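You operate a simulated robot arm through the tools that you are given. There is no shell and no other tool. Be economical: measure what you need, move in short steps, check, and stop when the job is done.

You are at the controls of a simulated two-armed robot. One attempt, no reset.

TASK
Screw the cap back on the green ring bottle. Take the label ring on the island bench top and put it away on the wall bench top. Take the steel cover and put it on the silver steel dish. Put one of the blue valves from the island bench top on the note pad. Do these in any order. Set down upright: steel cover.

The check looks at the end state, three seconds after you hand in, the way a careful person would. Anything else that was tipped, shoved, dropped, spilled or broken makes it a failure. A push-on lid holds only when it is set on centred and level and pressed home; a screw cap is set on level and turned clockwise until tight.

THE ROBOT
Two 7-joint arms with two-finger parallel grippers on one trunk, on a base that drives. Base frame: it is fixed to the floor where the robot stands at the start and does not move with it; the origin is under the middle of the robot, x ahead of it, y to its left, z up. Lengths are in m, angles in rad, forces in N, time in s.
The left shoulder is at the start at [0.05, 0.187, 1.135], the right one opposite. With the tool pointing down near the work surface each hand reaches from about 0.1 to 0.66 m from the robot's upright axis, wherever it stands, measured 20 degrees to its own side. Places, roughly: blue valve (3x3x5 cm) [-2.1, 2.3, 0.9]; green ring bottle [0.5, -0.25, 1]; label ring [-1, 2.5, 0.75]; note pad [-1.5, 2.25, 0.75]; steel cover (8x8x11 cm) [-1.8, 2.4, 0.9]; steel dish (10x10x3 cm) [-1.7, 2.5, 0.9]; wall bench top [0.9, 3.8, 0.8]. Payload 3.43 kg a hand.
Tool frame (each hand has its own): the origin (TCP) lies between the finger pads and is the grasp point; the fingertips stand 0.03 m ahead of it; z points along the fingers, y is the line along which they close. Largest opening 0.094 m; finger width 0.028, thickness 0.01; the body of the gripper, 0.05 by 0.096 m, starts 0.055 m behind the TCP.
Orientation is that of the tool frame in the base frame, as a unit quaternion [x, y, z, w]. With the fingers straight down and closing along the base's y, the tool's x points along the base's -x, its y along +y and its z along -z.

THE INTERFACE
- The arms move only by the tool send_rows. It takes "left_increments", "right_increments" or both (then of equal length, played together; a hand with none holds still); each is a list of rows, each a list of 7 numbers: the turn, a rotation vector about the tool's x, y, z in units of 6 degrees (1.0 is 6 degrees), then the shift along the tool's x, y, z in units of 40 mm (1.0 is 40 mm), then the finger opening in m, from 0 to 0.094. In form: [[wx, wy, wz, dx, dy, dz, gripper], ...]. A call has 1 to 12 rows; each row shifts and turns the commanded pose from where the row before left it, along the tool's axes as they then stand. A call with a number of a shift or a turn outside -1 to 1 is refused whole. Each row takes 0.2 s and may step no farther than 0.05 m and 0.15 rad from the row before; otherwise, or with a gripper value out of range, the whole call is refused. Where a pose cannot be reached the arm comes as near as it can. A force on the tool above 40 N (or 10 N above the force at the start of the call, whichever is more), or a blocked arm, ends the call early, and 0.2 s more pass. The fingers move at their own pace (about 0.153 m/s each) and stop on an object; they squeeze with about 36 N. The grip force told is the motor's: it shows also when the fingers shut on nothing. Time passes only in rows, and 0.2 s behind the last, so rows that do not move let the fingers close. It gives the time, the measured TCP pose, the force on the tool (base axes), the opening and the grip force at its end, in the units of the frame above (readings bear some noise), with the torque about the TCP (base axes, N m) and any sound that the robot's microphone picked up.
- Cameras (640 x 400 px; columns grow to the right, rows downward): "scene" is now at [0.1386, -0.0259, 1.3273]; the picture's right is [-0.23, -0.97, 0.00], its down [-0.42, 0.10, -0.90] and it looks along [0.88, -0.21, -0.43] (base axes); focal length 214 px, centre (320, 200). "left" rides on the left gripper at [0.076, -0.014, -0.103] in its tool frame; the picture's right is [0.18, 0.98, 0.00], its down [-0.75, 0.14, -0.64] and it looks along [-0.63, 0.12, 0.77] (tool axes); focal length 243 px, centre (320, 200). "right" rides on the right gripper at [0.076, 0.014, -0.103] in its tool frame; the picture's right is [-0.18, 0.98, 0.00], its down [-0.75, -0.14, -0.64] and it looks along [-0.63, -0.12, 0.77] (tool axes); focal length 243 px, centre (320, 200). There is no depth. A picture from a camera that has moved, and an enlarged one, comes with that camera's place and axes in the base frame and with its lens. The place of the scene camera against the robot may be out by one fixed shift of up to 0.025 m in any direction.
- capture(camera): a new picture of that camera. It takes no simulated time.
- lift_body(by): slides the trunk up (or, below 0, down) by that many m; the arms and the scene camera ride with it, the base frame stays. It gives what a move gives, with no picture.
- steer(legs): drives the robot by 1 to 6 legs, each [ahead, left, turn to the left] in m, m and rad, along the robot's own axes; the way and the turn of a leg run together, so that a leg with both is an arc; at most 1.5 m and 3.142 rad a leg. The arms and the cameras ride along, it lands a little off, and it stops where it bumps. It gives what a move gives.
- aim_head(pan, tilt): turns the head with the scene camera to pan (to the left, within 1.396 rad either way) and tilt (down, from -0.506 to 1.204), counted from straight ahead of the robot. It gives what a move gives.
- close_up(camera, box): a new picture of the part [left, top, right, bottom] of that camera's present view, enlarged. It takes no simulated time.
- close_job(): hands the job in; it is judged then, once.

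Work in short steps. Places have to be worked out from the pictures, the camera data and where the tool is seen: move nearer, look again, correct. Check each grasp and each placing, and mend what went wrong. You have 165 turns and 138 pictures in all, those below and enlarged ones among them. Open the grippers and draw the arms clear of the work before you hand the job in, unless the task says otherwise.

The tools are called after "Emit:" by a JSON object that holds its "method" and its "body". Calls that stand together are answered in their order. send_rows: Moves the arms, as the interface text tells. Its arguments: {"type":"object","properties":{"left_increments":{"type":"array","items":{"type":"array","items":{"type":"number"}}},"right_increments":{"type":"array","items":{"type":"array","items":{"type":"number"}}}},"required":[]} The other tools are called the same way: lift_body (by) slides the trunk up or down; steer (legs) drives the base; aim_head (pan, tilt) turns the head that bears the scene camera; capture (camera) takes a picture; close_up (camera, box) takes an enlarged picture of a part of a camera's view; close_job () hands the job in.

At the start:

```text
t: 0.0
left_ee_pos: [0.3344, 0.07, 1.2316]
left_orientation: [-0.001, 1.0, 0.0, 0.001]
left_wrist_force: [0.4, -0.1, 1.2]
left_moment: [0.0, 0.01, 0.03]
left_gripper_width: 0.0939
left_grip_force: 0.1
right_ee_pos: [0.3281, -0.2342, 1.2193]
right_orientation: [0.0, 1.0, 0.0, 0.001]
right_wrist_force: [-1.0, 0.6, -0.2]
right_moment: [-0.01, -0.03, 0.01]
right_gripper_width: 0.0938
right_grip_force: 0.1
trunk travel left (down, up): [-0.35, 0.082]
robot x, y, heading: [0.0014, 0.0036, 0.001]
head pan, tilt: [-0.232, 0.449]
```

scene: 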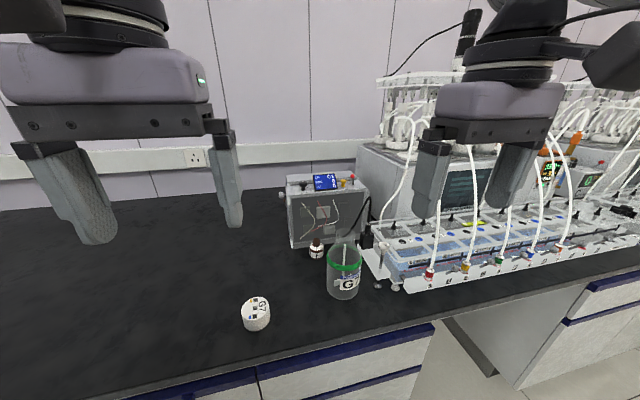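
right: 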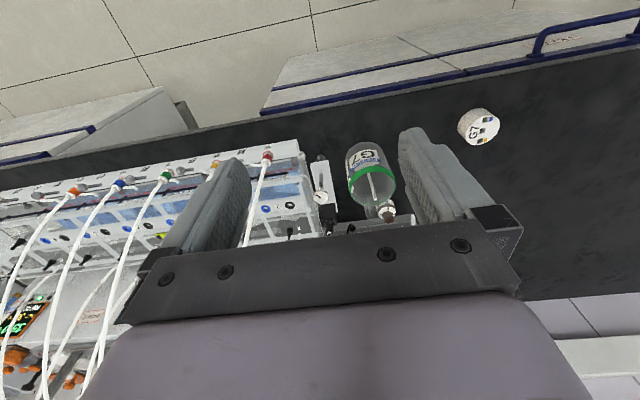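
left: 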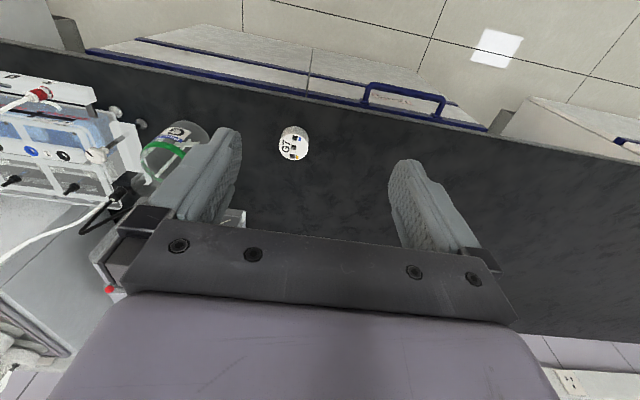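

I'll look closer at the bottle and the cap first.

Emit:
{"method": "close_up", "body": {"camera": "scene", "box": [220, 220, 400, 340]}}

Emit:
{"method": "close_up", "body": {"camera": "right", "box": [300, 90, 520, 240]}}

```text
3.33 times, centred on (310, 280) of scene
camera zoom: at [0.1386, -0.0259, 1.3273], right [-0.23, -0.97, 0.0], down [-0.42, 0.1, -0.9], along [0.88, -0.21, -0.43], focal length 715 px, centre (353, -67)
```

zoom: 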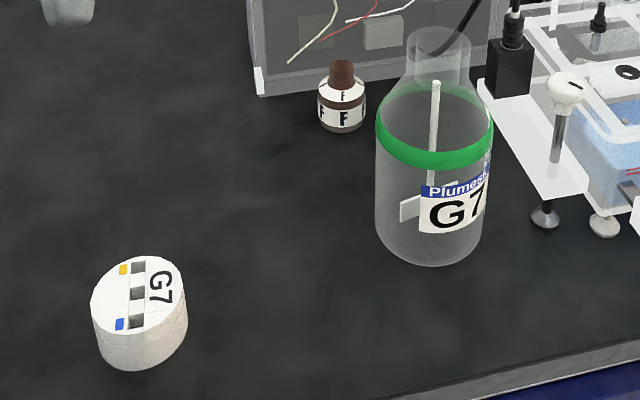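

```text
2.67 times, centred on (410, 165) of right
camera zoom: at [0.252, -0.2206, 1.3195], right [0.19, 0.98, 0.0], down [0.75, -0.14, 0.64], along [0.63, -0.12, -0.77], focal length 647 px, centre (80, 293)
```

zoom: 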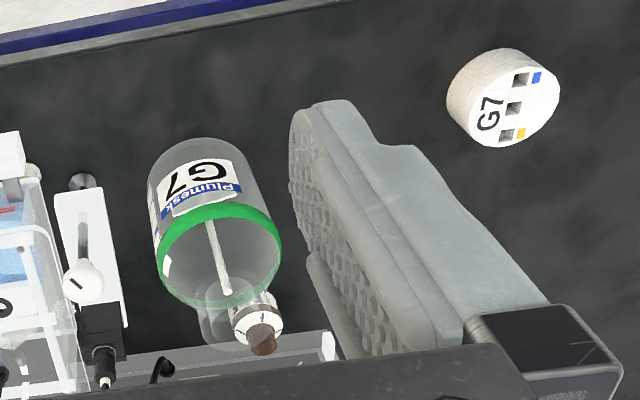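

Triangulated: cap at about (0.495, 0.042), top z≈0.89; bottle axis about (0.522, -0.179), mouth z≈1.055. I move the left arm aside and bring the right hand over the cap.

Emit:
{"method": "send_rows", "body": {"left_increments": [[0, 0, 0, 0, 1, 0, 0.09], [0, 0, 0, 0, 1, 0, 0.09], [0, 0, 0, 0, 1, 0, 0.09], [0, 0, 0, 0, 1, 0, 0.09], [0, 0, 0, 0, 1, 0, 0.09], [0, 0, 0, 0, 1, 0, 0.09], [0, 0, 0, 0, 0, 0, 0.09], [0, 0, 0, 0, 0, 0, 0.09], [0, 0, 0, 0, 0, 0, 0.09], [0, 0, 0, 0, 0, 0, 0.09], [0, 0, 0, 0, 0, 0, 0.09]], "right_increments": [[0, 0, 0, 0, 0, 0, 0.09], [0, 0, 0, 0, 0, 0, 0.09], [0, 0, 0, -1, 0, 0, 0.09], [0, 0, 0, -1, 0, 0, 0.09], [0, 0, 0, -0.5, 0.6, 0, 0.09], [0, 0, 0, -0.5, 0.9, 0, 0.09], [0, 0, 0, -0.6, 0.9, 0.5, 0.09], [0, 0, 0, -0.5, 0.9, 0.7, 0.09], [0, 0, 0, 0, 1, 0.7, 0.09], [0, 0, 0, 0, 1, 0.7, 0.09], [0, 0, 0, 0, 1, 0.7, 0.09]]}}

Emit:
{"method": "capture", "body": {"camera": "right"}}

Emit:
{"method": "capture", "body": {"camera": "scene"}}

```text
t: 2.4
left_ee_pos: [0.3352, 0.3088, 1.2317]
left_orientation: [-0.001, 1.0, 0.0, 0.0]
left_wrist_force: [0.2, 0.1, -0.1]
left_moment: [0.01, 0.03, 0.02]
left_gripper_width: 0.0901
left_grip_force: 0.1
right_ee_pos: [0.4302, -0.1573, 1.125]
right_orientation: [0.001, 1.0, 0.0, 0.001]
right_wrist_force: [-0.4, 0.6, 0.1]
right_moment: [-0.06, 0.0, 0.01]
right_gripper_width: 0.0899
right_grip_force: 0.0
right hand out of reach, approached as far as the arm can: row 6, 7, 8, 9, 10, 11
trunk travel left (down, up): [-0.35, 0.082]
robot x, y, heading: [-0.0002, 0.0012, -0.001]
head pan, tilt: [-0.232, 0.449]
```

```text
132 pictures are left
camera right: at [0.3537, -0.1438, 1.2259], right [0.19, 0.98, 0.0], down [0.75, -0.14, 0.64], along [0.63, -0.12, -0.77], focal length 243 px, centre (320, 200)
```

right: 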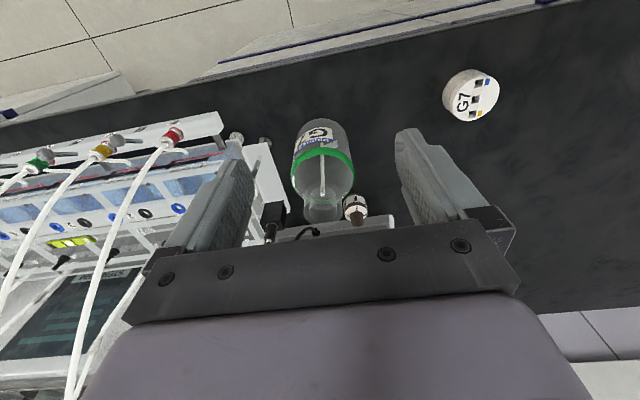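

```text
131 pictures are left
camera scene: at [0.1385, -0.0259, 1.3273], right [-0.23, -0.97, 0.0], down [-0.42, 0.1, -0.9], along [0.88, -0.21, -0.43], focal length 214 px, centre (320, 200)
```

scene: 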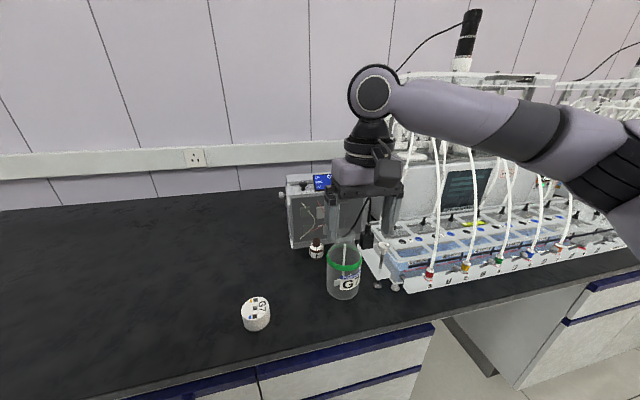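

The right arm runs out of reach to the left at this height. I raise the trunk and drive 0.13 m to the left so both cap and bottle fall in the right hand's zone.

Emit:
{"method": "lift_body", "body": {"by": 0.07}}

Emit:
{"method": "steer", "body": {"legs": [[0, 0.13, 0]]}}

Emit:
{"method": "capture", "body": {"camera": "right"}}

```text
t: 3.5
left_ee_pos: [0.335, 0.3088, 1.3013]
left_orientation: [0.0, 1.0, 0.0, 0.001]
left_wrist_force: [0.0, 0.6, 0.1]
left_moment: [0.02, 0.01, -0.02]
left_gripper_width: 0.0898
left_grip_force: 0.0
right_ee_pos: [0.4304, -0.1584, 1.1928]
right_orientation: [0.002, 1.0, 0.001, 0.001]
right_wrist_force: [-1.3, 0.5, -0.2]
right_moment: [-0.04, -0.03, 0.01]
right_gripper_width: 0.09
right_grip_force: 0.2
trunk travel left (down, up): [-0.42, 0.012]
robot x, y, heading: [-0.0022, 0.0, -0.0]
head pan, tilt: [-0.232, 0.449]
```

```text
t: 5.2
left_ee_pos: [0.3345, 0.4368, 1.3017]
left_orientation: [-0.002, 1.0, -0.001, 0.0]
left_wrist_force: [0.6, -0.6, 1.0]
left_moment: [0.02, 0.01, -0.05]
left_gripper_width: 0.09
left_grip_force: 0.2
right_ee_pos: [0.431, -0.0296, 1.1944]
right_orientation: [0.001, 1.0, 0.001, 0.002]
right_wrist_force: [0.4, 0.0, 0.6]
right_moment: [-0.02, -0.03, 0.03]
right_gripper_width: 0.0901
right_grip_force: 0.0
trunk travel left (down, up): [-0.42, 0.012]
robot x, y, heading: [0.0012, 0.1277, 0.001]
head pan, tilt: [-0.232, 0.449]
```

```text
130 pictures are left
camera right: at [0.354, -0.0155, 1.2961], right [0.19, 0.98, 0.0], down [0.75, -0.14, 0.64], along [0.63, -0.12, -0.77], focal length 243 px, centre (320, 200)
```

right: 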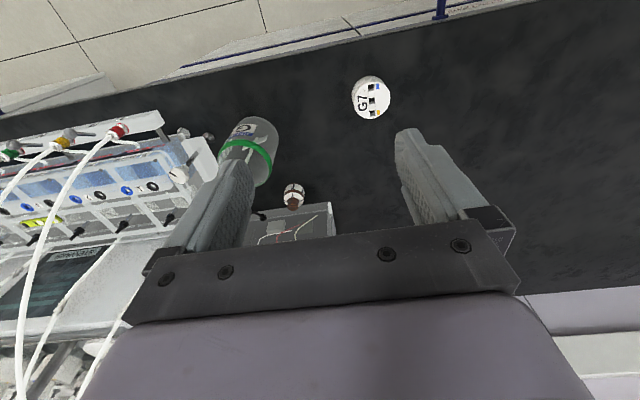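

The cap now reads (0.492, 0.045). I move above it and check before descending.

Emit:
{"method": "send_rows", "body": {"right_increments": [[0, 0, 0, -0.4, 0.6, 0.8, 0.09], [0, 0, 0, -0.4, 0.6, 0.8, 0.09], [0, 0, 0, -0.4, 0.6, 0.8, 0.09], [0, 0, 0, -0.32, 0.05, 0.8, 0.09], [0, 0, 0, 0, 0, 0.8, 0.09], [0, 0, 0, 0, 0, 0.6, 0.09]]}}

Emit:
{"method": "capture", "body": {"camera": "right"}}

```text
t: 6.7
left_ee_pos: [0.3338, 0.4358, 1.3011]
left_orientation: [-0.002, 1.0, 0.0, 0.0]
left_wrist_force: [-0.3, -0.7, 0.1]
left_moment: [-0.03, -0.04, 0.0]
left_gripper_width: 0.09
left_grip_force: 0.0
right_ee_pos: [0.4363, -0.0324, 1.0311]
right_orientation: [0.001, 1.0, 0.001, 0.002]
right_wrist_force: [0.8, -0.5, 0.3]
right_moment: [0.01, 0.01, 0.02]
right_gripper_width: 0.09
right_grip_force: 0.0
right hand out of reach, approached as far as the arm can: row 1, 2, 3, 4, 5, 6
trunk travel left (down, up): [-0.42, 0.012]
robot x, y, heading: [-0.0031, 0.1294, 0.002]
head pan, tilt: [-0.232, 0.449]
```

```text
129 pictures are left
camera right: at [0.3595, -0.0201, 1.1326], right [0.19, 0.98, 0.0], down [0.75, -0.14, 0.64], along [0.63, -0.12, -0.77], focal length 243 px, centre (320, 200)
```

right: 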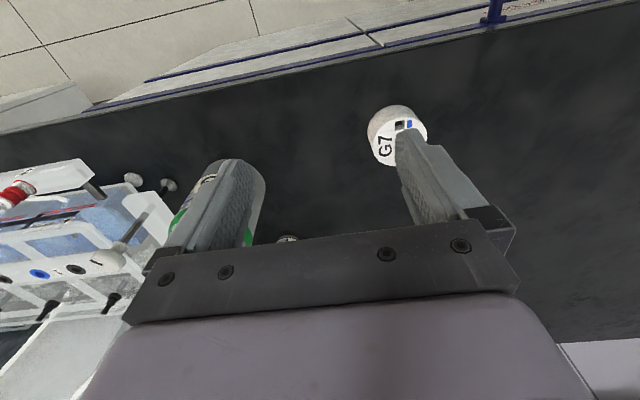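

I test whether the commanded pose ran ahead of the real one by sending one still row.

Emit:
{"method": "send_rows", "body": {"right_increments": [[0, 0, 0, 0, 0, 0, 0.09]]}}

```text
t: 7.0
left_ee_pos: [0.3347, 0.4357, 1.3022]
left_orientation: [-0.002, 1.0, 0.0, 0.0]
left_wrist_force: [0.2, -0.1, -0.3]
left_moment: [-0.01, 0.01, -0.02]
left_gripper_width: 0.0901
left_grip_force: 0.0
right_ee_pos: [0.4377, -0.0345, 1.0315]
right_orientation: [0.001, 1.0, 0.002, 0.002]
right_wrist_force: [-0.2, 0.1, -0.4]
right_moment: [-0.04, -0.01, 0.03]
right_gripper_width: 0.09
right_grip_force: 0.1
trunk travel left (down, up): [-0.42, 0.012]
robot x, y, heading: [-0.003, 0.1285, 0.002]
head pan, tilt: [-0.232, 0.449]
```

Commands restart from the measured pose. I test pure forward motion.

Emit:
{"method": "send_rows", "body": {"right_increments": [[0, 0, 0, -0.5, 0, 0, 0.09], [0, 0, 0, -0.5, 0, 0, 0.09]]}}

Emit:
{"method": "send_rows", "body": {"right_increments": [[0, 0, 0, 0, 0.5, 0, 0.09], [0, 0, 0, 0, 0.5, 0, 0.09]]}}

```text
t: 7.7
left_ee_pos: [0.333, 0.4358, 1.302]
left_orientation: [-0.002, 1.0, -0.001, 0.0]
left_wrist_force: [0.5, 0.6, -1.0]
left_moment: [0.02, -0.03, 0.0]
left_gripper_width: 0.0902
left_grip_force: 0.1
right_ee_pos: [0.4639, -0.0518, 1.0382]
right_orientation: [0.0, 1.0, 0.001, 0.001]
right_wrist_force: [-0.3, 0.0, 0.3]
right_moment: [-0.02, -0.01, -0.01]
right_gripper_width: 0.0899
right_grip_force: 0.0
right hand out of reach, approached as far as the arm can: row 1, 2
trunk travel left (down, up): [-0.42, 0.012]
robot x, y, heading: [-0.0037, 0.1239, -0.002]
head pan, tilt: [-0.232, 0.449]
```

```text
t: 8.2
left_ee_pos: [0.3357, 0.4358, 1.301]
left_orientation: [-0.002, 1.0, 0.0, 0.001]
left_wrist_force: [0.1, -1.2, -0.1]
left_moment: [-0.04, 0.03, 0.01]
left_gripper_width: 0.0901
left_grip_force: 0.1
right_ee_pos: [0.4457, -0.0355, 1.0442]
right_orientation: [0.0, 1.0, 0.002, 0.001]
right_wrist_force: [0.4, 0.2, 0.5]
right_moment: [-0.03, -0.01, -0.01]
right_gripper_width: 0.0904
right_grip_force: 0.1
right hand out of reach, approached as far as the arm can: row 1, 2
trunk travel left (down, up): [-0.42, 0.012]
robot x, y, heading: [0.0002, 0.1257, 0.003]
head pan, tilt: [-0.232, 0.449]
```

The boundary looks like a joint limit, so I try again with the hand yawed counter-clockwise.

Emit:
{"method": "send_rows", "body": {"right_increments": [[0, 0, -1, 0, 0, 0, 0.09], [0, 0, -1, 0, 0, 0, 0.09], [0, 0, -1, 0, 0, 0, 0.09], [0, 0, -1, 0, 0, 0, 0.09], [0, 0, -1, 0, 0, 0, 0.09]]}}

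Emit:
{"method": "send_rows", "body": {"right_increments": [[0, 0, 0, -0.5, 0, 0, 0.09], [0, 0, 0, -0.5, 0, 0, 0.09]]}}

```text
t: 9.4
left_ee_pos: [0.335, 0.4368, 1.3018]
left_orientation: [-0.002, 1.0, -0.001, 0.0]
left_wrist_force: [-0.2, -0.1, 1.0]
left_moment: [-0.02, 0.0, -0.01]
left_gripper_width: 0.0902
left_grip_force: 0.1
right_ee_pos: [0.4465, -0.0376, 1.0446]
right_orientation: [-0.26, 0.966, 0.001, 0.001]
right_wrist_force: [-0.4, -0.1, -0.1]
right_moment: [-0.02, -0.01, 0.03]
right_gripper_width: 0.09
right_grip_force: 0.1
trunk travel left (down, up): [-0.42, 0.012]
robot x, y, heading: [0.0034, 0.1288, 0.004]
head pan, tilt: [-0.232, 0.449]
```

```text
t: 10.1
left_ee_pos: [0.3344, 0.4352, 1.3013]
left_orientation: [-0.002, 1.0, -0.001, 0.0]
left_wrist_force: [-0.5, 0.8, -0.2]
left_moment: [0.01, 0.0, -0.02]
left_gripper_width: 0.0903
left_grip_force: 0.0
right_ee_pos: [0.4564, -0.0427, 1.051]
right_orientation: [-0.258, 0.966, 0.002, 0.002]
right_wrist_force: [0.8, -0.3, 0.4]
right_moment: [-0.02, -0.02, 0.0]
right_gripper_width: 0.09
right_grip_force: 0.0
right hand out of reach, approached as far as the arm can: row 1, 2
trunk travel left (down, up): [-0.42, 0.012]
robot x, y, heading: [0.0018, 0.1277, 0.006]
head pan, tilt: [-0.232, 0.449]
```

I'll check whether lower height frees the reach.

Emit:
{"method": "send_rows", "body": {"right_increments": [[0, 0, 0, 0, 0, 1, 0.09], [0, 0, 0, 0, 0, 1, 0.09], [0, 0, 0, -0.8, 0, 0, 0.09]]}}

```text
t: 10.8
left_ee_pos: [0.3354, 0.4376, 1.3011]
left_orientation: [-0.001, 1.0, -0.001, 0.0]
left_wrist_force: [0.3, 0.5, 0.3]
left_moment: [-0.02, -0.04, 0.01]
left_gripper_width: 0.0898
left_grip_force: 0.0
right_ee_pos: [0.4542, -0.0659, 0.9899]
right_orientation: [-0.258, 0.966, 0.001, 0.001]
right_wrist_force: [1.3, 0.0, -0.3]
right_moment: [0.0, 0.0, -0.01]
right_gripper_width: 0.0901
right_grip_force: 0.1
right hand out of reach, approached as far as the arm can: row 1, 2, 3
trunk travel left (down, up): [-0.42, 0.012]
robot x, y, heading: [-0.0008, 0.1296, 0.005]
head pan, tilt: [-0.232, 0.449]
```

Let me look at the arm's configuration.

Emit:
{"method": "capture", "body": {"camera": "scene"}}

```text
128 pictures are left
camera scene: at [0.1386, 0.102, 1.3973], right [-0.23, -0.97, 0.0], down [-0.42, 0.1, -0.9], along [0.88, -0.21, -0.43], focal length 214 px, centre (320, 200)
```

scene: 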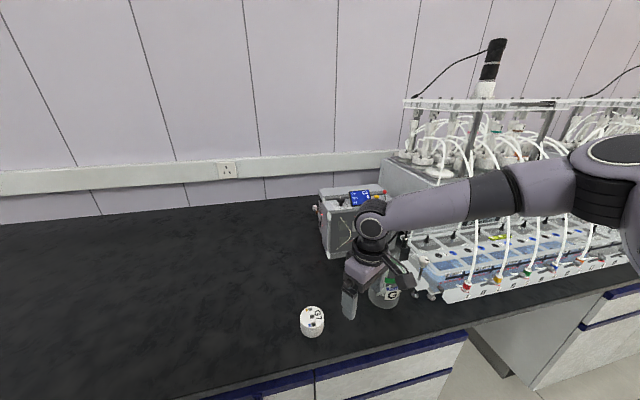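

The forearm reaches across the body, so being too central is the issue. I back the hand up and in, unyaw, then drive left so the cap sits ~20° to the right side.

Emit:
{"method": "send_rows", "body": {"right_increments": [[0, 0, 0, 0, 0, -1, 0.09], [0, 0, 0, 0, 0, -1, 0.09], [0, 0, 1, 0, 0, -1, 0.09], [0, 0, 1, 0, 0, 0, 0.09], [0, 0, 1, 0, 0, 0, 0.09], [0, 0, 1, 0, 0, 0, 0.09], [0, 0, 1, 0, 0, 0, 0.09], [0, 0, 0, 1, -1, 0, 0.09], [0, 0, 0, 1, -1, 0, 0.09]]}}

Emit:
{"method": "steer", "body": {"legs": [[0, 0.12, 0]]}}

```text
refused: row 8 steps farther than a row can; nothing moved
```

```text
t: 12.6
left_ee_pos: [0.3335, 0.5563, 1.302]
left_orientation: [-0.001, 1.0, -0.001, 0.0]
left_wrist_force: [-0.2, 0.3, 0.4]
left_moment: [-0.01, 0.01, 0.01]
left_gripper_width: 0.09
left_grip_force: 0.0
right_ee_pos: [0.456, 0.0542, 0.99]
right_orientation: [-0.257, 0.966, 0.001, 0.001]
right_wrist_force: [-0.2, -0.6, 0.0]
right_moment: [0.0, 0.0, 0.0]
right_gripper_width: 0.0901
right_grip_force: 0.1
trunk travel left (down, up): [-0.42, 0.012]
robot x, y, heading: [-0.001, 0.2453, -0.0]
head pan, tilt: [-0.232, 0.449]
```

Now the hand is near above the cap; unyaw and move forward about 0.036.

Emit:
{"method": "send_rows", "body": {"right_increments": [[0, 0, 1, 0, 0, 0, 0.09], [0, 0, 1, 0, 0, 0, 0.09], [0, 0, 1, 0, 0, 0, 0.09], [0, 0, 1, 0, 0, 0, 0.09], [0, 0, 1, 0, 0, 0, 0.09], [0, 0, 0, -0.45, -0.13, 0, 0.09], [0, 0, 0, -0.45, -0.13, 0, 0.09]]}}

Emit:
{"method": "capture", "body": {"camera": "right"}}

```text
t: 14.2
left_ee_pos: [0.3334, 0.5559, 1.3018]
left_orientation: [-0.001, 1.0, 0.0, 0.0]
left_wrist_force: [0.4, 0.1, -1.2]
left_moment: [0.02, 0.03, 0.0]
left_gripper_width: 0.0902
left_grip_force: 0.0
right_ee_pos: [0.482, 0.0338, 0.9963]
right_orientation: [0.001, 1.0, 0.002, 0.002]
right_wrist_force: [0.8, 0.0, 0.4]
right_moment: [0.0, 0.01, 0.02]
right_gripper_width: 0.09
right_grip_force: 0.0
right hand out of reach, approached as far as the arm can: row 6, 7
trunk travel left (down, up): [-0.42, 0.012]
robot x, y, heading: [-0.0016, 0.2457, -0.005]
head pan, tilt: [-0.232, 0.449]
```

```text
127 pictures are left
camera right: at [0.405, 0.0482, 1.0978], right [0.19, 0.98, 0.0], down [0.75, -0.14, 0.64], along [0.63, -0.12, -0.77], focal length 243 px, centre (320, 200)
```

right: 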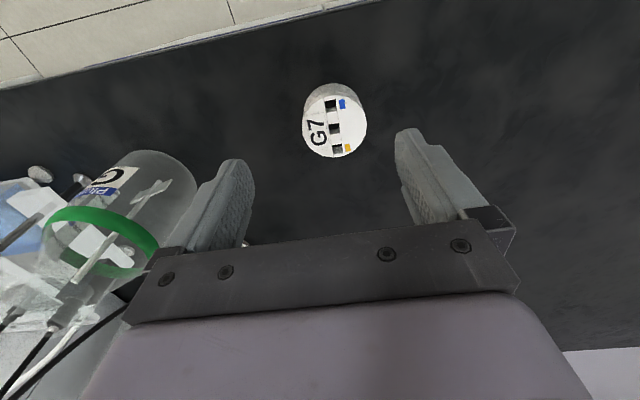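

Cap reads (0.495, 0.047). I'm still short in reach, so I drive 0.05 m ahead (bench edge is at x≈0.42).

Emit:
{"method": "steer", "body": {"legs": [[0.06, 0, 0]]}}

Emit:
{"method": "send_rows", "body": {"right_increments": [[0, 0, 0, 0.5, 0.16, 0, 0.09], [0, 0, 0, 0.5, 0.16, 0.4, 0.09], [0, 0, 0, 0, 0, 0.5, 0.09]]}}

```text
t: 15.1
left_ee_pos: [0.3921, 0.5562, 1.3013]
left_orientation: [-0.002, 1.0, -0.001, 0.0]
left_wrist_force: [-0.3, 0.9, -1.0]
left_moment: [-0.03, 0.02, 0.02]
left_gripper_width: 0.09
left_grip_force: 0.1
right_ee_pos: [0.5419, 0.0356, 0.9957]
right_orientation: [0.0, 1.0, 0.002, 0.001]
right_wrist_force: [0.8, 0.8, 0.3]
right_moment: [0.0, -0.02, -0.03]
right_gripper_width: 0.0899
right_grip_force: 0.1
trunk travel left (down, up): [-0.42, 0.012]
robot x, y, heading: [0.0571, 0.2478, 0.002]
head pan, tilt: [-0.232, 0.449]
```

```text
t: 15.9
left_ee_pos: [0.3934, 0.5568, 1.3016]
left_orientation: [-0.003, 1.0, -0.001, 0.0]
left_wrist_force: [-0.1, 0.7, -0.1]
left_moment: [0.0, -0.03, 0.03]
left_gripper_width: 0.0901
left_grip_force: 0.1
right_ee_pos: [0.5003, 0.0491, 0.9604]
right_orientation: [0.0, 1.0, 0.003, 0.002]
right_wrist_force: [-0.1, -0.9, 1.2]
right_moment: [0.01, 0.0, 0.03]
right_gripper_width: 0.0899
right_grip_force: 0.0
trunk travel left (down, up): [-0.42, 0.012]
robot x, y, heading: [0.0604, 0.2513, 0.007]
head pan, tilt: [-0.232, 0.449]
```

In reach now. Descend to z≈0.893 with the cap between the fingers.

Emit:
{"method": "send_rows", "body": {"right_increments": [[0, 0, 0, 0.12, -0.05, 0.6, 0.09], [0, 0, 0, 0, 0, 0.6, 0.09], [0, 0, 0, 0, 0, 0.45, 0.09]]}}

Emit:
{"method": "capture", "body": {"camera": "right"}}

Emit:
{"method": "capture", "body": {"camera": "scene"}}

```text
t: 16.7
left_ee_pos: [0.3926, 0.5561, 1.3015]
left_orientation: [-0.003, 1.0, -0.001, 0.0]
left_wrist_force: [-0.2, -0.6, -1.2]
left_moment: [-0.01, 0.03, -0.03]
left_gripper_width: 0.0903
left_grip_force: 0.1
right_ee_pos: [0.481, 0.0221, 0.9162]
right_orientation: [-0.001, 1.0, 0.003, 0.003]
right_wrist_force: [0.4, 0.1, 2.6]
right_moment: [0.14, -0.02, -0.01]
right_gripper_width: 0.0901
right_grip_force: 0.1
right hand out of reach, approached as far as the arm can: row 1, 2, 3
trunk travel left (down, up): [-0.42, 0.012]
robot x, y, heading: [0.063, 0.2475, 0.002]
head pan, tilt: [-0.232, 0.449]
```

```text
126 pictures are left
camera right: at [0.4034, 0.0366, 1.0172], right [0.18, 0.98, 0.01], down [0.75, -0.14, 0.65], along [0.64, -0.11, -0.76], focal length 243 px, centre (320, 200)
```

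right: 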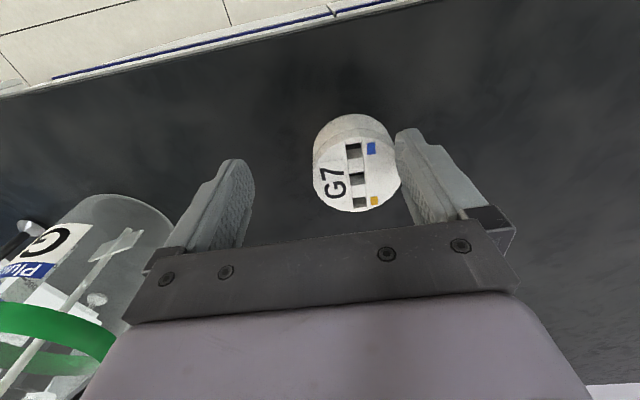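

```text
125 pictures are left
camera scene: at [0.197, 0.2218, 1.3974], right [-0.23, -0.97, 0.0], down [-0.42, 0.1, -0.9], along [0.88, -0.2, -0.43], focal length 214 px, centre (320, 200)
```

scene: 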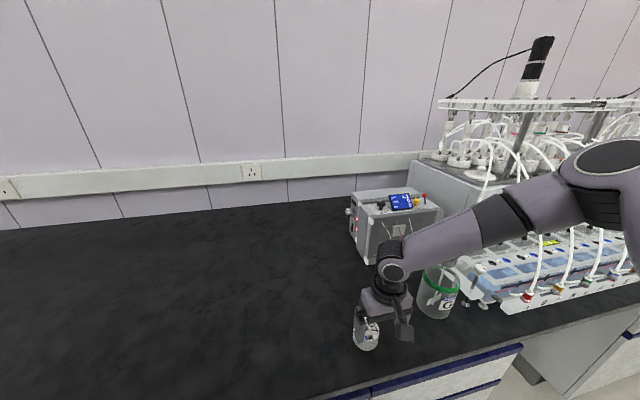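

The hand slid sideways near the cap because of reach limits. I raise it first, then lower the trunk so the shoulder is nearer.

Emit:
{"method": "send_rows", "body": {"right_increments": [[0, 0, 0, 0, 0, -1, 0.09], [0, 0, 0, 0, 0, -1, 0.09], [0, 0, 0, 0.5, 0, -1, 0.09], [0, 0, 0, 0.5, 0, -1, 0.09]]}}

Emit:
{"method": "lift_body", "body": {"by": -0.14}}

Emit:
{"method": "capture", "body": {"camera": "right"}}

```text
t: 17.7
left_ee_pos: [0.3926, 0.5568, 1.302]
left_orientation: [-0.003, 1.0, -0.001, 0.0]
left_wrist_force: [0.1, -0.1, 0.1]
left_moment: [-0.01, -0.02, -0.01]
left_gripper_width: 0.09
left_grip_force: 0.1
right_ee_pos: [0.4386, 0.0228, 1.0755]
right_orientation: [-0.001, 1.0, 0.002, 0.003]
right_wrist_force: [0.2, -0.5, -0.2]
right_moment: [0.02, -0.02, 0.0]
right_gripper_width: 0.0898
right_grip_force: 0.1
trunk travel left (down, up): [-0.42, 0.012]
robot x, y, heading: [0.0588, 0.2457, 0.006]
head pan, tilt: [-0.232, 0.449]
```

```text
t: 19.4
left_ee_pos: [0.3931, 0.5567, 1.1616]
left_orientation: [-0.003, 1.0, -0.001, 0.0]
left_wrist_force: [-0.2, 0.4, 0.0]
left_moment: [0.02, -0.02, 0.02]
left_gripper_width: 0.0899
left_grip_force: 0.1
right_ee_pos: [0.4394, 0.0231, 0.9362]
right_orientation: [0.0, 1.0, 0.002, 0.001]
right_wrist_force: [-0.4, -0.9, -0.6]
right_moment: [0.0, -0.01, 0.02]
right_gripper_width: 0.0902
right_grip_force: 0.1
trunk travel left (down, up): [-0.28, 0.152]
robot x, y, heading: [0.0605, 0.246, 0.005]
head pan, tilt: [-0.232, 0.449]
```

```text
124 pictures are left
camera right: at [0.3627, 0.0365, 1.0371], right [0.18, 0.98, 0.0], down [0.75, -0.14, 0.64], along [0.63, -0.11, -0.76], focal length 243 px, centre (320, 200)
```

right: 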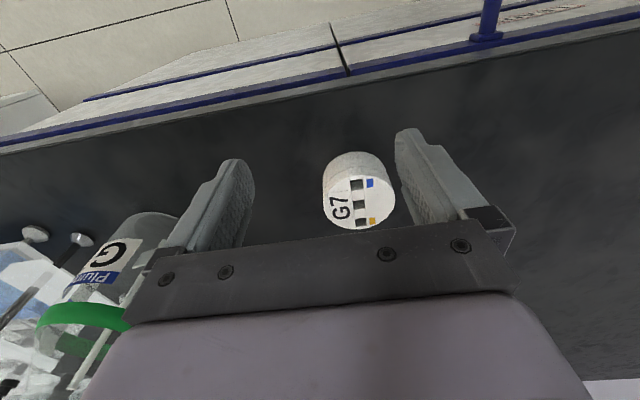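

Cap still at (0.494, 0.047). Move over it at this height.

Emit:
{"method": "send_rows", "body": {"right_increments": [[0, 0, 0, -0.5, 0.3, 0, 0.092], [0, 0, 0, -0.5, 0.3, 0, 0.092], [0, 0, 0, -0.37, 0, 0, 0.092]]}}

```text
t: 20.2
left_ee_pos: [0.3933, 0.5566, 1.162]
left_orientation: [-0.003, 1.0, -0.001, 0.0]
left_wrist_force: [0.7, 0.6, 0.1]
left_moment: [0.02, 0.01, -0.05]
left_gripper_width: 0.0899
left_grip_force: 0.1
right_ee_pos: [0.4953, 0.0479, 0.9358]
right_orientation: [-0.001, 1.0, 0.002, 0.002]
right_wrist_force: [-0.3, -0.4, 0.8]
right_moment: [-0.02, 0.02, 0.01]
right_gripper_width: 0.0919
right_grip_force: 0.0
trunk travel left (down, up): [-0.28, 0.152]
robot x, y, heading: [0.0605, 0.2451, 0.001]
head pan, tilt: [-0.232, 0.449]
```

Reachable. Descend and close on the cap.

Emit:
{"method": "send_rows", "body": {"right_increments": [[0, 0, 0, 0, 0, 0.5, 0.092], [0, 0, 0, 0, 0, 0.55, 0.092], [0, 0, 0, 0, 0, 0, 0.04], [0, 0, 0, 0, 0, 0, 0.04], [0, 0, 0, 0, 0, 0, 0.04]]}}

Emit:
{"method": "capture", "body": {"camera": "right"}}

```text
t: 21.4
left_ee_pos: [0.3925, 0.557, 1.1614]
left_orientation: [-0.002, 1.0, -0.001, 0.001]
left_wrist_force: [-0.9, -0.2, 1.1]
left_moment: [0.01, 0.0, 0.0]
left_gripper_width: 0.0901
left_grip_force: 0.0
right_ee_pos: [0.4931, 0.0478, 0.893]
right_orientation: [0.001, 1.0, 0.001, 0.001]
right_wrist_force: [1.0, -0.2, 0.1]
right_moment: [0.0, 0.0, -0.04]
right_gripper_width: 0.0599
right_grip_force: 35.8
trunk travel left (down, up): [-0.28, 0.152]
robot x, y, heading: [0.0577, 0.2472, 0.006]
head pan, tilt: [-0.232, 0.449]
```

```text
123 pictures are left
camera right: at [0.4171, 0.0606, 0.9947], right [0.18, 0.98, 0.0], down [0.75, -0.14, 0.64], along [0.63, -0.11, -0.77], focal length 243 px, centre (320, 200)
```

right: 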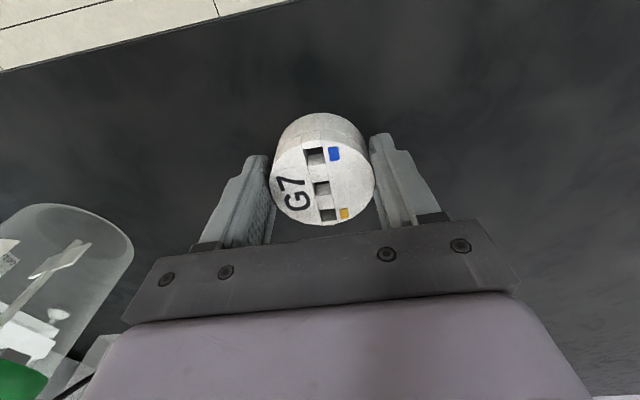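

Cap held (0.060 wide). Lift it with arm and trunk.

Emit:
{"method": "lift_body", "body": {"by": 0.15}}

Emit:
{"method": "send_rows", "body": {"right_increments": [[0, 0, 0, 0.5, 0, -1, 0.04], [0, 0, 0, 0.5, 0, -1, 0.04], [0, 0, 0, 0, 0, -0.8, 0.04]]}}

Emit:
{"method": "capture", "body": {"camera": "right"}}

Emit:
{"method": "capture", "body": {"camera": "scene"}}

```text
t: 23.1
left_ee_pos: [0.3934, 0.5577, 1.311]
left_orientation: [-0.003, 1.0, -0.001, 0.001]
left_wrist_force: [0.0, 1.3, 0.0]
left_moment: [0.03, -0.02, -0.01]
left_gripper_width: 0.0898
left_grip_force: 0.0
right_ee_pos: [0.4937, 0.0461, 1.0433]
right_orientation: [0.0, 1.0, 0.001, 0.002]
right_wrist_force: [0.4, 0.0, -0.2]
right_moment: [-0.02, -0.03, 0.0]
right_gripper_width: 0.0599
right_grip_force: 36.3
trunk travel left (down, up): [-0.43, 0.002]
robot x, y, heading: [0.0578, 0.2455, 0.002]
head pan, tilt: [-0.232, 0.449]
```

```text
t: 23.9
left_ee_pos: [0.3919, 0.5565, 1.3123]
left_orientation: [-0.002, 1.0, -0.001, 0.0]
left_wrist_force: [-0.4, 0.6, -0.4]
left_moment: [-0.01, -0.01, 0.0]
left_gripper_width: 0.09
left_grip_force: 0.1
right_ee_pos: [0.4536, 0.0446, 1.1543]
right_orientation: [0.0, 1.0, 0.001, 0.003]
right_wrist_force: [-0.2, -0.6, -0.2]
right_moment: [0.0, 0.01, -0.03]
right_gripper_width: 0.0597
right_grip_force: 36.0
trunk travel left (down, up): [-0.43, 0.002]
robot x, y, heading: [0.0543, 0.245, 0.002]
head pan, tilt: [-0.232, 0.449]
```

```text
122 pictures are left
camera right: at [0.3757, 0.0594, 1.2561], right [0.18, 0.98, 0.0], down [0.75, -0.14, 0.64], along [0.63, -0.11, -0.77], focal length 243 px, centre (320, 200)
```

right: 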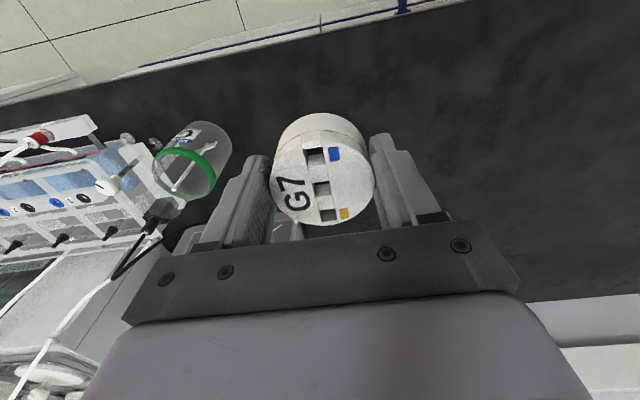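

```text
121 pictures are left
camera scene: at [0.1971, 0.2221, 1.4073], right [-0.23, -0.97, 0.0], down [-0.42, 0.1, -0.9], along [0.88, -0.2, -0.43], focal length 214 px, centre (320, 200)
```

scene: 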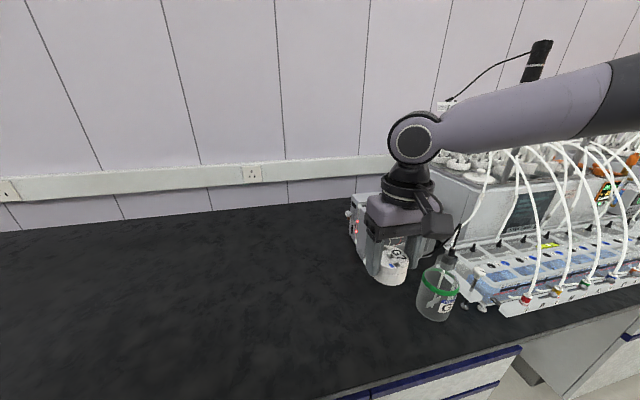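

Cap bottom ≈1.115 clears the bottle mouth. Drive right to bring the hand near the bottle.

Emit:
{"method": "steer", "body": {"legs": [[0, -0.225, 0]]}}

Emit:
{"method": "capture", "body": {"camera": "right"}}

Emit:
{"method": "capture", "body": {"camera": "scene"}}

```text
t: 26.5
left_ee_pos: [0.3944, 0.3311, 1.311]
left_orientation: [-0.001, 1.0, 0.0, 0.0]
left_wrist_force: [0.2, -0.6, -0.2]
left_moment: [0.03, 0.04, 0.0]
left_gripper_width: 0.0899
left_grip_force: 0.1
right_ee_pos: [0.4527, -0.1808, 1.1542]
right_orientation: [0.003, 1.0, 0.001, 0.001]
right_wrist_force: [0.6, -0.6, -0.2]
right_moment: [0.0, -0.02, -0.04]
right_gripper_width: 0.0599
right_grip_force: 35.9
trunk travel left (down, up): [-0.43, 0.002]
robot x, y, heading: [0.0605, 0.0236, -0.003]
head pan, tilt: [-0.232, 0.449]
```

```text
120 pictures are left
camera right: at [0.3759, -0.1666, 1.2557], right [0.19, 0.98, 0.0], down [0.75, -0.15, 0.64], along [0.63, -0.12, -0.77], focal length 243 px, centre (320, 200)
```

right: 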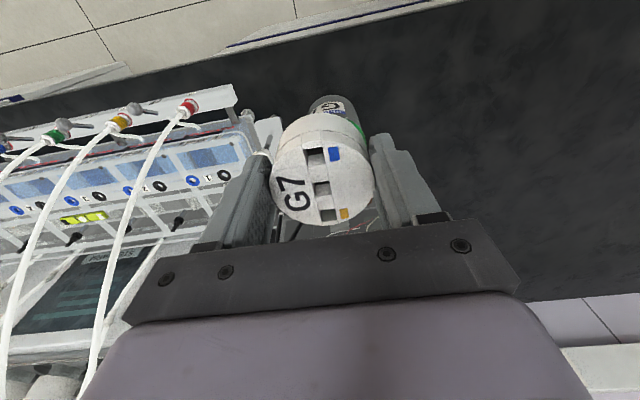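

```text
119 pictures are left
camera scene: at [0.1978, -0.0034, 1.4073], right [-0.23, -0.97, 0.0], down [-0.42, 0.1, -0.9], along [0.88, -0.21, -0.43], focal length 214 px, centre (320, 200)
```

scene: 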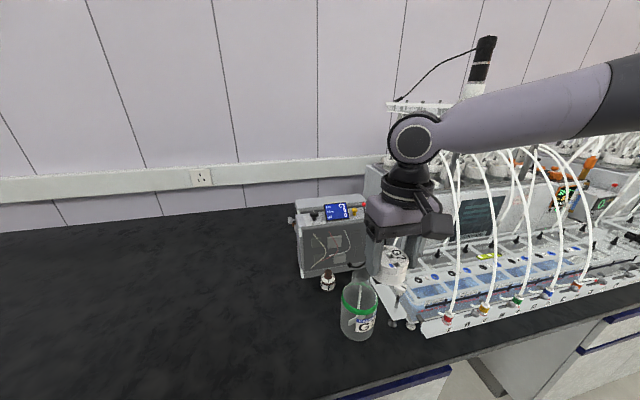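

I measure the bottle neck from two viewpoints.

Emit:
{"method": "close_up", "body": {"camera": "scene", "box": [310, 230, 430, 350]}}

Emit:
{"method": "capture", "body": {"camera": "left"}}

```text
3.33 times, centred on (370, 290) of scene
camera zoom: at [0.1978, -0.0034, 1.4073], right [-0.23, -0.97, 0.0], down [-0.42, 0.1, -0.9], along [0.88, -0.21, -0.43], focal length 715 px, centre (153, -100)
```

zoom: 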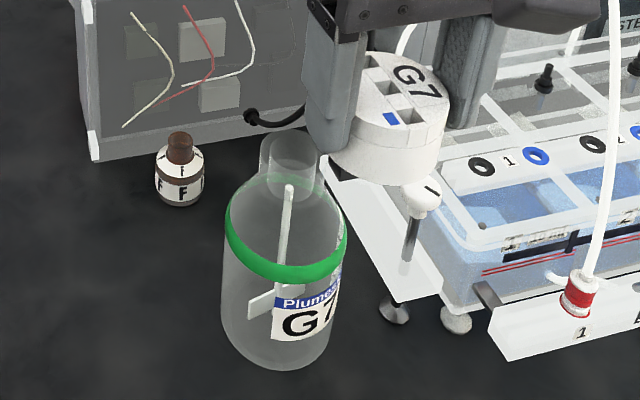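

```text
117 pictures are left
camera left: at [0.3173, 0.3166, 1.4152], right [-0.19, 0.98, 0.0], down [0.75, 0.14, 0.64], along [0.63, 0.12, -0.77], focal length 243 px, centre (320, 200)
```

left: 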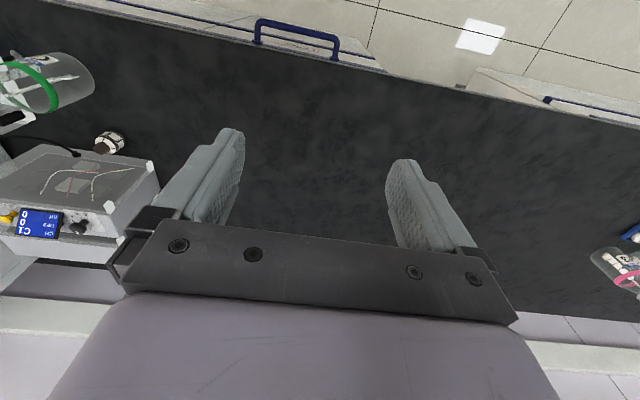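

Estimated rim at about (0.545, -0.173, 1.024), but scene rays are nearly parallel. I bring the left hand camera closer for a better cross-view.

Emit:
{"method": "send_rows", "body": {"left_increments": [[0, 0, 0, 0, -1, 0, 0.09], [0, 0, 0, 0, -1, 0, 0.09], [0, 0, 0, 0, -1, 0, 0.09], [0, 0, 0, 0, -1, 0, 0.09], [0, 0, 0, 0, -1, 0, 0.09]]}}

Emit:
{"method": "close_up", "body": {"camera": "left", "box": [20, 20, 240, 240]}}

```text
t: 27.7
left_ee_pos: [0.3954, 0.1295, 1.3112]
left_orientation: [-0.001, 1.0, -0.001, 0.001]
left_wrist_force: [0.2, -0.2, 0.7]
left_moment: [0.03, 0.0, -0.02]
left_gripper_width: 0.0901
left_grip_force: 0.1
right_ee_pos: [0.4527, -0.181, 1.1529]
right_orientation: [0.002, 1.0, 0.002, 0.002]
right_wrist_force: [-0.8, 0.5, -1.2]
right_moment: [0.01, -0.01, -0.02]
right_gripper_width: 0.0598
right_grip_force: 36.1
trunk travel left (down, up): [-0.43, 0.002]
robot x, y, heading: [0.0598, 0.0221, -0.001]
head pan, tilt: [-0.232, 0.449]
```

```text
1.82 times, centred on (130, 130) of left
camera zoom: at [0.3189, 0.1152, 1.4144], right [-0.19, 0.98, 0.0], down [0.75, 0.14, 0.64], along [0.63, 0.12, -0.77], focal length 441 px, centre (666, 327)
```

zoom: 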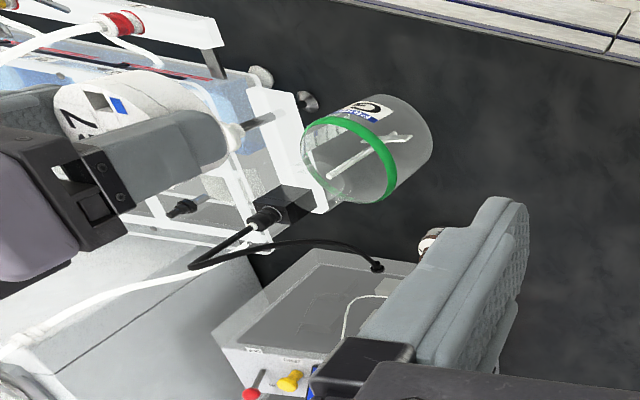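

Cross-views agree: bottle axis ≈(0.543, -0.177), ring z≈0.945. Move the cap over it.

Emit:
{"method": "send_rows", "body": {"right_increments": [[0, 0, 0, -0.7, 0.05, 0, 0.04], [0, 0, 0, -0.8, 0.05, 0, 0.04], [0, 0, 0, -0.76, 0, 0, 0.04]]}}

Emit:
{"method": "capture", "body": {"camera": "scene"}}

Emit:
{"method": "close_up", "body": {"camera": "left", "box": [20, 20, 240, 240]}}

```text
t: 28.5
left_ee_pos: [0.3972, 0.1317, 1.311]
left_orientation: [-0.001, 1.0, -0.001, -0.001]
left_wrist_force: [-0.1, 0.1, -0.1]
left_moment: [0.05, 0.02, -0.01]
left_gripper_width: 0.0901
left_grip_force: 0.1
right_ee_pos: [0.544, -0.1782, 1.1538]
right_orientation: [0.002, 1.0, 0.002, 0.002]
right_wrist_force: [-0.6, -0.1, 0.1]
right_moment: [0.0, -0.01, -0.01]
right_gripper_width: 0.0598
right_grip_force: 36.3
trunk travel left (down, up): [-0.43, 0.002]
robot x, y, heading: [0.0583, 0.0223, 0.001]
head pan, tilt: [-0.232, 0.449]
```

```text
115 pictures are left
camera scene: at [0.1988, -0.0035, 1.4072], right [-0.23, -0.97, 0.0], down [-0.42, 0.1, -0.9], along [0.88, -0.21, -0.43], focal length 214 px, centre (320, 200)
```

scene: 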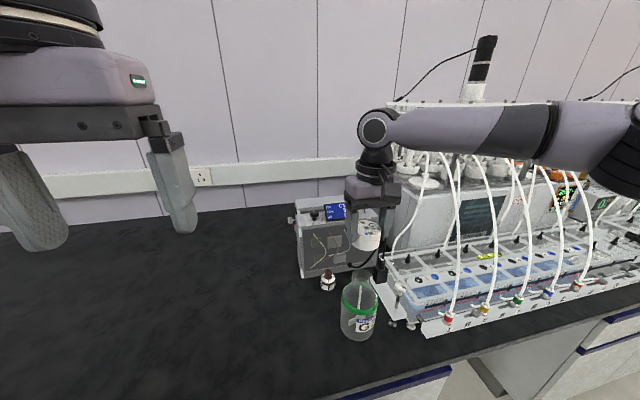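

```text
1.82 times, centred on (130, 130) of left
camera zoom: at [0.3196, 0.1166, 1.4143], right [-0.19, 0.98, 0.0], down [0.75, 0.14, 0.64], along [0.63, 0.12, -0.77], focal length 441 px, centre (666, 327)
```

zoom: 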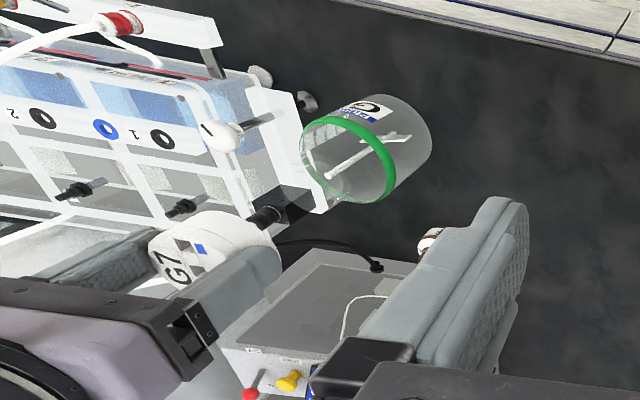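

Alignment looks consistent. Lower to TCP z≈1.085 and look from both sides.

Emit:
{"method": "send_rows", "body": {"right_increments": [[0, 0, 0, 0, 0, 0.8, 0.04], [0, 0, 0, 0, 0, 0.8, 0.04]]}}

Emit:
{"method": "close_up", "body": {"camera": "scene", "box": [310, 210, 430, 330]}}

Emit:
{"method": "close_up", "body": {"camera": "left", "box": [60, 60, 240, 180]}}

```text
t: 29.1
left_ee_pos: [0.3957, 0.1319, 1.311]
left_orientation: [-0.001, 1.0, -0.001, -0.001]
left_wrist_force: [0.8, 0.1, -0.2]
left_moment: [-0.02, -0.02, -0.01]
left_gripper_width: 0.0896
left_grip_force: 0.1
right_ee_pos: [0.5463, -0.1761, 1.0891]
right_orientation: [0.002, 1.0, 0.001, 0.002]
right_wrist_force: [1.1, -0.1, 0.1]
right_moment: [0.01, -0.01, -0.02]
right_gripper_width: 0.0601
right_grip_force: 35.4
trunk travel left (down, up): [-0.43, 0.002]
robot x, y, heading: [0.0585, 0.0225, -0.001]
head pan, tilt: [-0.232, 0.449]
```

```text
3.33 times, centred on (370, 270) of scene
camera zoom: at [0.1979, -0.0033, 1.4073], right [-0.23, -0.97, 0.0], down [-0.42, 0.1, -0.9], along [0.88, -0.21, -0.43], focal length 715 px, centre (153, -33)
```

zoom: 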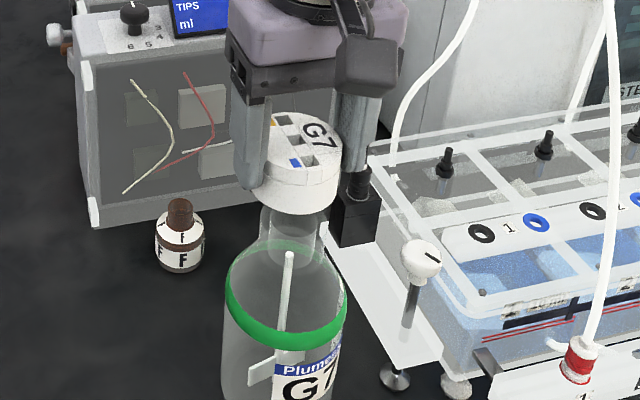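

```text
3.33 times, centred on (150, 120) of left
camera zoom: at [0.3186, 0.1169, 1.4145], right [-0.19, 0.98, 0.0], down [0.75, 0.14, 0.64], along [0.63, 0.12, -0.77], focal length 809 px, centre (887, 467)
```

zoom: 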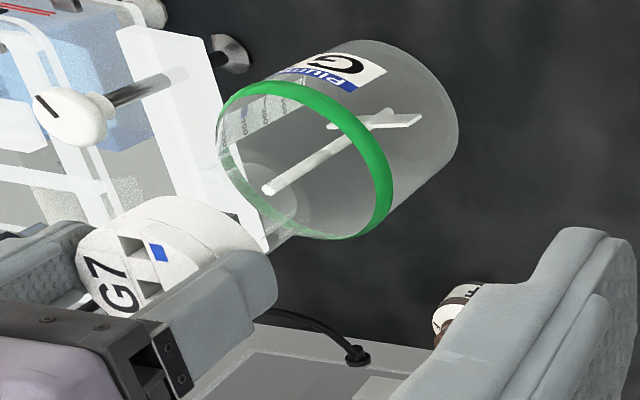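

I want a better side view for x. I move the left hand forward/down and yaw it to face the bottle.

Emit:
{"method": "send_rows", "body": {"left_increments": [[0, 0, 0, -1, 0, 0.5, 0.09], [0, 0, 0, -1, 0, 0.5, 0.09], [0, 0, 1, 0, 0, 0.6, 0.09], [0, 0, 1, 0, 0, 0.5, 0.09], [0, 0, 1, 0, 0, 0, 0.09], [0, 0, 1, 0, 0, 0, 0.09], [0, 0, 1, 0, 0, 0, 0.09]]}}

Emit:
{"method": "capture", "body": {"camera": "left"}}

```text
t: 30.7
left_ee_pos: [0.4752, 0.1303, 1.2276]
left_orientation: [0.259, 0.966, 0.0, -0.001]
left_wrist_force: [-0.4, -0.1, -0.2]
left_moment: [0.01, -0.02, 0.01]
left_gripper_width: 0.0901
left_grip_force: 0.0
right_ee_pos: [0.5446, -0.1756, 1.0897]
right_orientation: [0.002, 1.0, 0.002, 0.001]
right_wrist_force: [-0.3, -0.5, -0.1]
right_moment: [0.02, -0.01, 0.01]
right_gripper_width: 0.0599
right_grip_force: 35.8
trunk travel left (down, up): [-0.43, 0.002]
robot x, y, heading: [0.0568, 0.023, 0.002]
head pan, tilt: [-0.232, 0.449]
```

```text
111 pictures are left
camera left: at [0.4008, 0.1568, 1.3304], right [0.33, 0.94, 0.0], down [0.72, -0.25, 0.64], along [0.61, -0.21, -0.77], focal length 243 px, centre (320, 200)
```

left: 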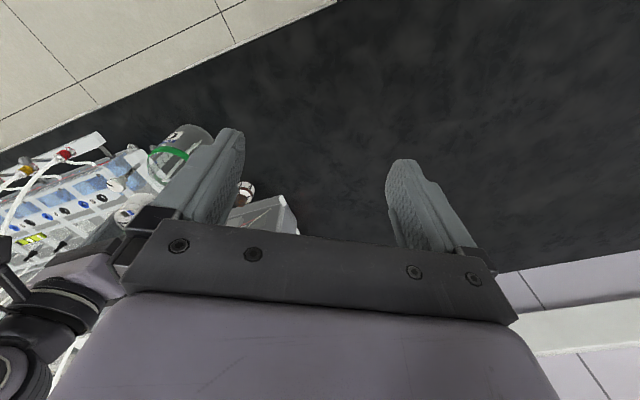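

The finger blocks the view; I close the left fingers to clear it.

Emit:
{"method": "send_rows", "body": {"left_increments": [[0, 0, 0, 0, 0, 0, 0.0], [0, 0, 0, 0, 0, 0, 0.0], [0, 0, 0, 0, 0, 0, 0.0]]}}

Emit:
{"method": "close_up", "body": {"camera": "left", "box": [80, 100, 240, 260]}}

```text
t: 31.5
left_ee_pos: [0.4738, 0.1308, 1.2267]
left_orientation: [0.259, 0.966, 0.0, 0.0]
left_wrist_force: [0.7, -0.3, 0.1]
left_moment: [0.01, 0.01, 0.02]
left_gripper_width: 0.0001
left_grip_force: 32.3
right_ee_pos: [0.545, -0.1761, 1.0903]
right_orientation: [0.002, 1.0, 0.002, 0.002]
right_wrist_force: [-0.4, 0.2, -0.2]
right_moment: [-0.01, -0.05, -0.01]
right_gripper_width: 0.0601
right_grip_force: 36.1
trunk travel left (down, up): [-0.43, 0.002]
robot x, y, heading: [0.061, 0.0214, -0.0]
head pan, tilt: [-0.232, 0.449]
```

```text
2.50 times, centred on (160, 180) of left
camera zoom: at [0.4008, 0.1566, 1.3305], right [0.33, 0.94, 0.0], down [0.72, -0.25, 0.64], along [0.61, -0.21, -0.77], focal length 606 px, centre (720, 250)
```

zoom: 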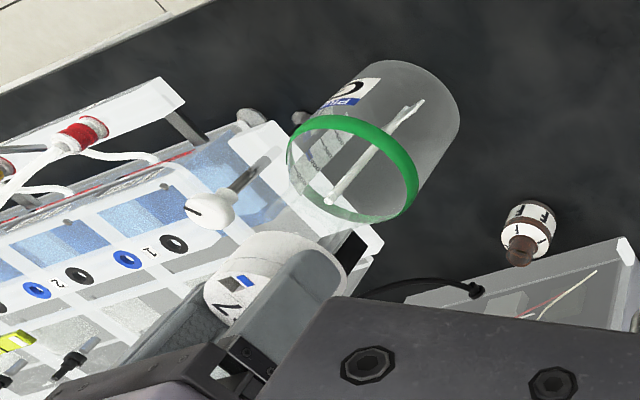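

All three hand-camera rays agree: axis (0.5405, -0.176). Shift x by -0.004 and lower to about 1.068.

Emit:
{"method": "send_rows", "body": {"right_increments": [[0, 0, 0, 0.11, 0, 0, 0.04], [0, 0, 0, 0, 0, 0.3, 0.04], [0, 0, 0, 0, 0, 0.25, 0.04]]}}

Emit:
{"method": "close_up", "body": {"camera": "left", "box": [120, 110, 220, 210]}}

Emit:
{"method": "close_up", "body": {"camera": "scene", "box": [325, 230, 405, 310]}}

```text
t: 32.3
left_ee_pos: [0.474, 0.1299, 1.2273]
left_orientation: [0.258, 0.966, 0.0, 0.0]
left_wrist_force: [-0.6, -0.5, 0.5]
left_moment: [0.0, -0.01, 0.02]
left_gripper_width: 0.0001
left_grip_force: 32.9
right_ee_pos: [0.5383, -0.1769, 1.0679]
right_orientation: [0.0, 1.0, 0.001, 0.001]
right_wrist_force: [0.2, 0.2, -1.0]
right_moment: [-0.03, 0.03, 0.0]
right_gripper_width: 0.0597
right_grip_force: 36.5
trunk travel left (down, up): [-0.43, 0.002]
robot x, y, heading: [0.0584, 0.0258, 0.002]
head pan, tilt: [-0.232, 0.449]
```

```text
4.00 times, centred on (170, 160) of left
camera zoom: at [0.4008, 0.1566, 1.3305], right [0.33, 0.94, 0.0], down [0.72, -0.25, 0.64], along [0.61, -0.21, -0.77], focal length 970 px, centre (920, 360)
```

zoom: 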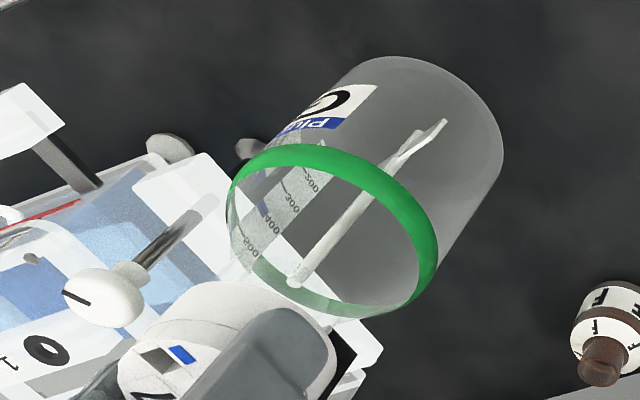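

```text
5.00 times, centred on (365, 270) of scene
camera zoom: at [0.1978, -0.0032, 1.4073], right [-0.23, -0.97, 0.0], down [-0.42, 0.1, -0.9], along [0.88, -0.21, -0.43], focal length 1072 px, centre (95, -150)
```

zoom: 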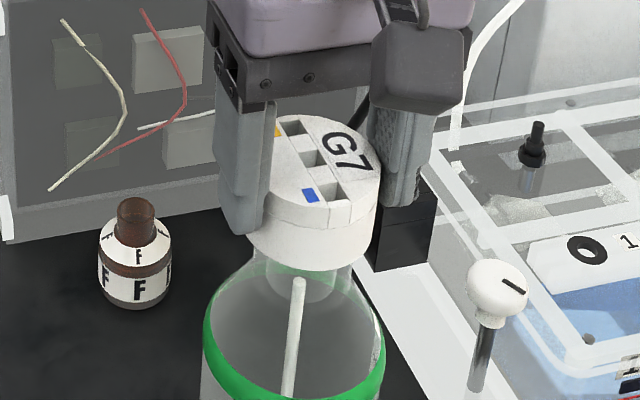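

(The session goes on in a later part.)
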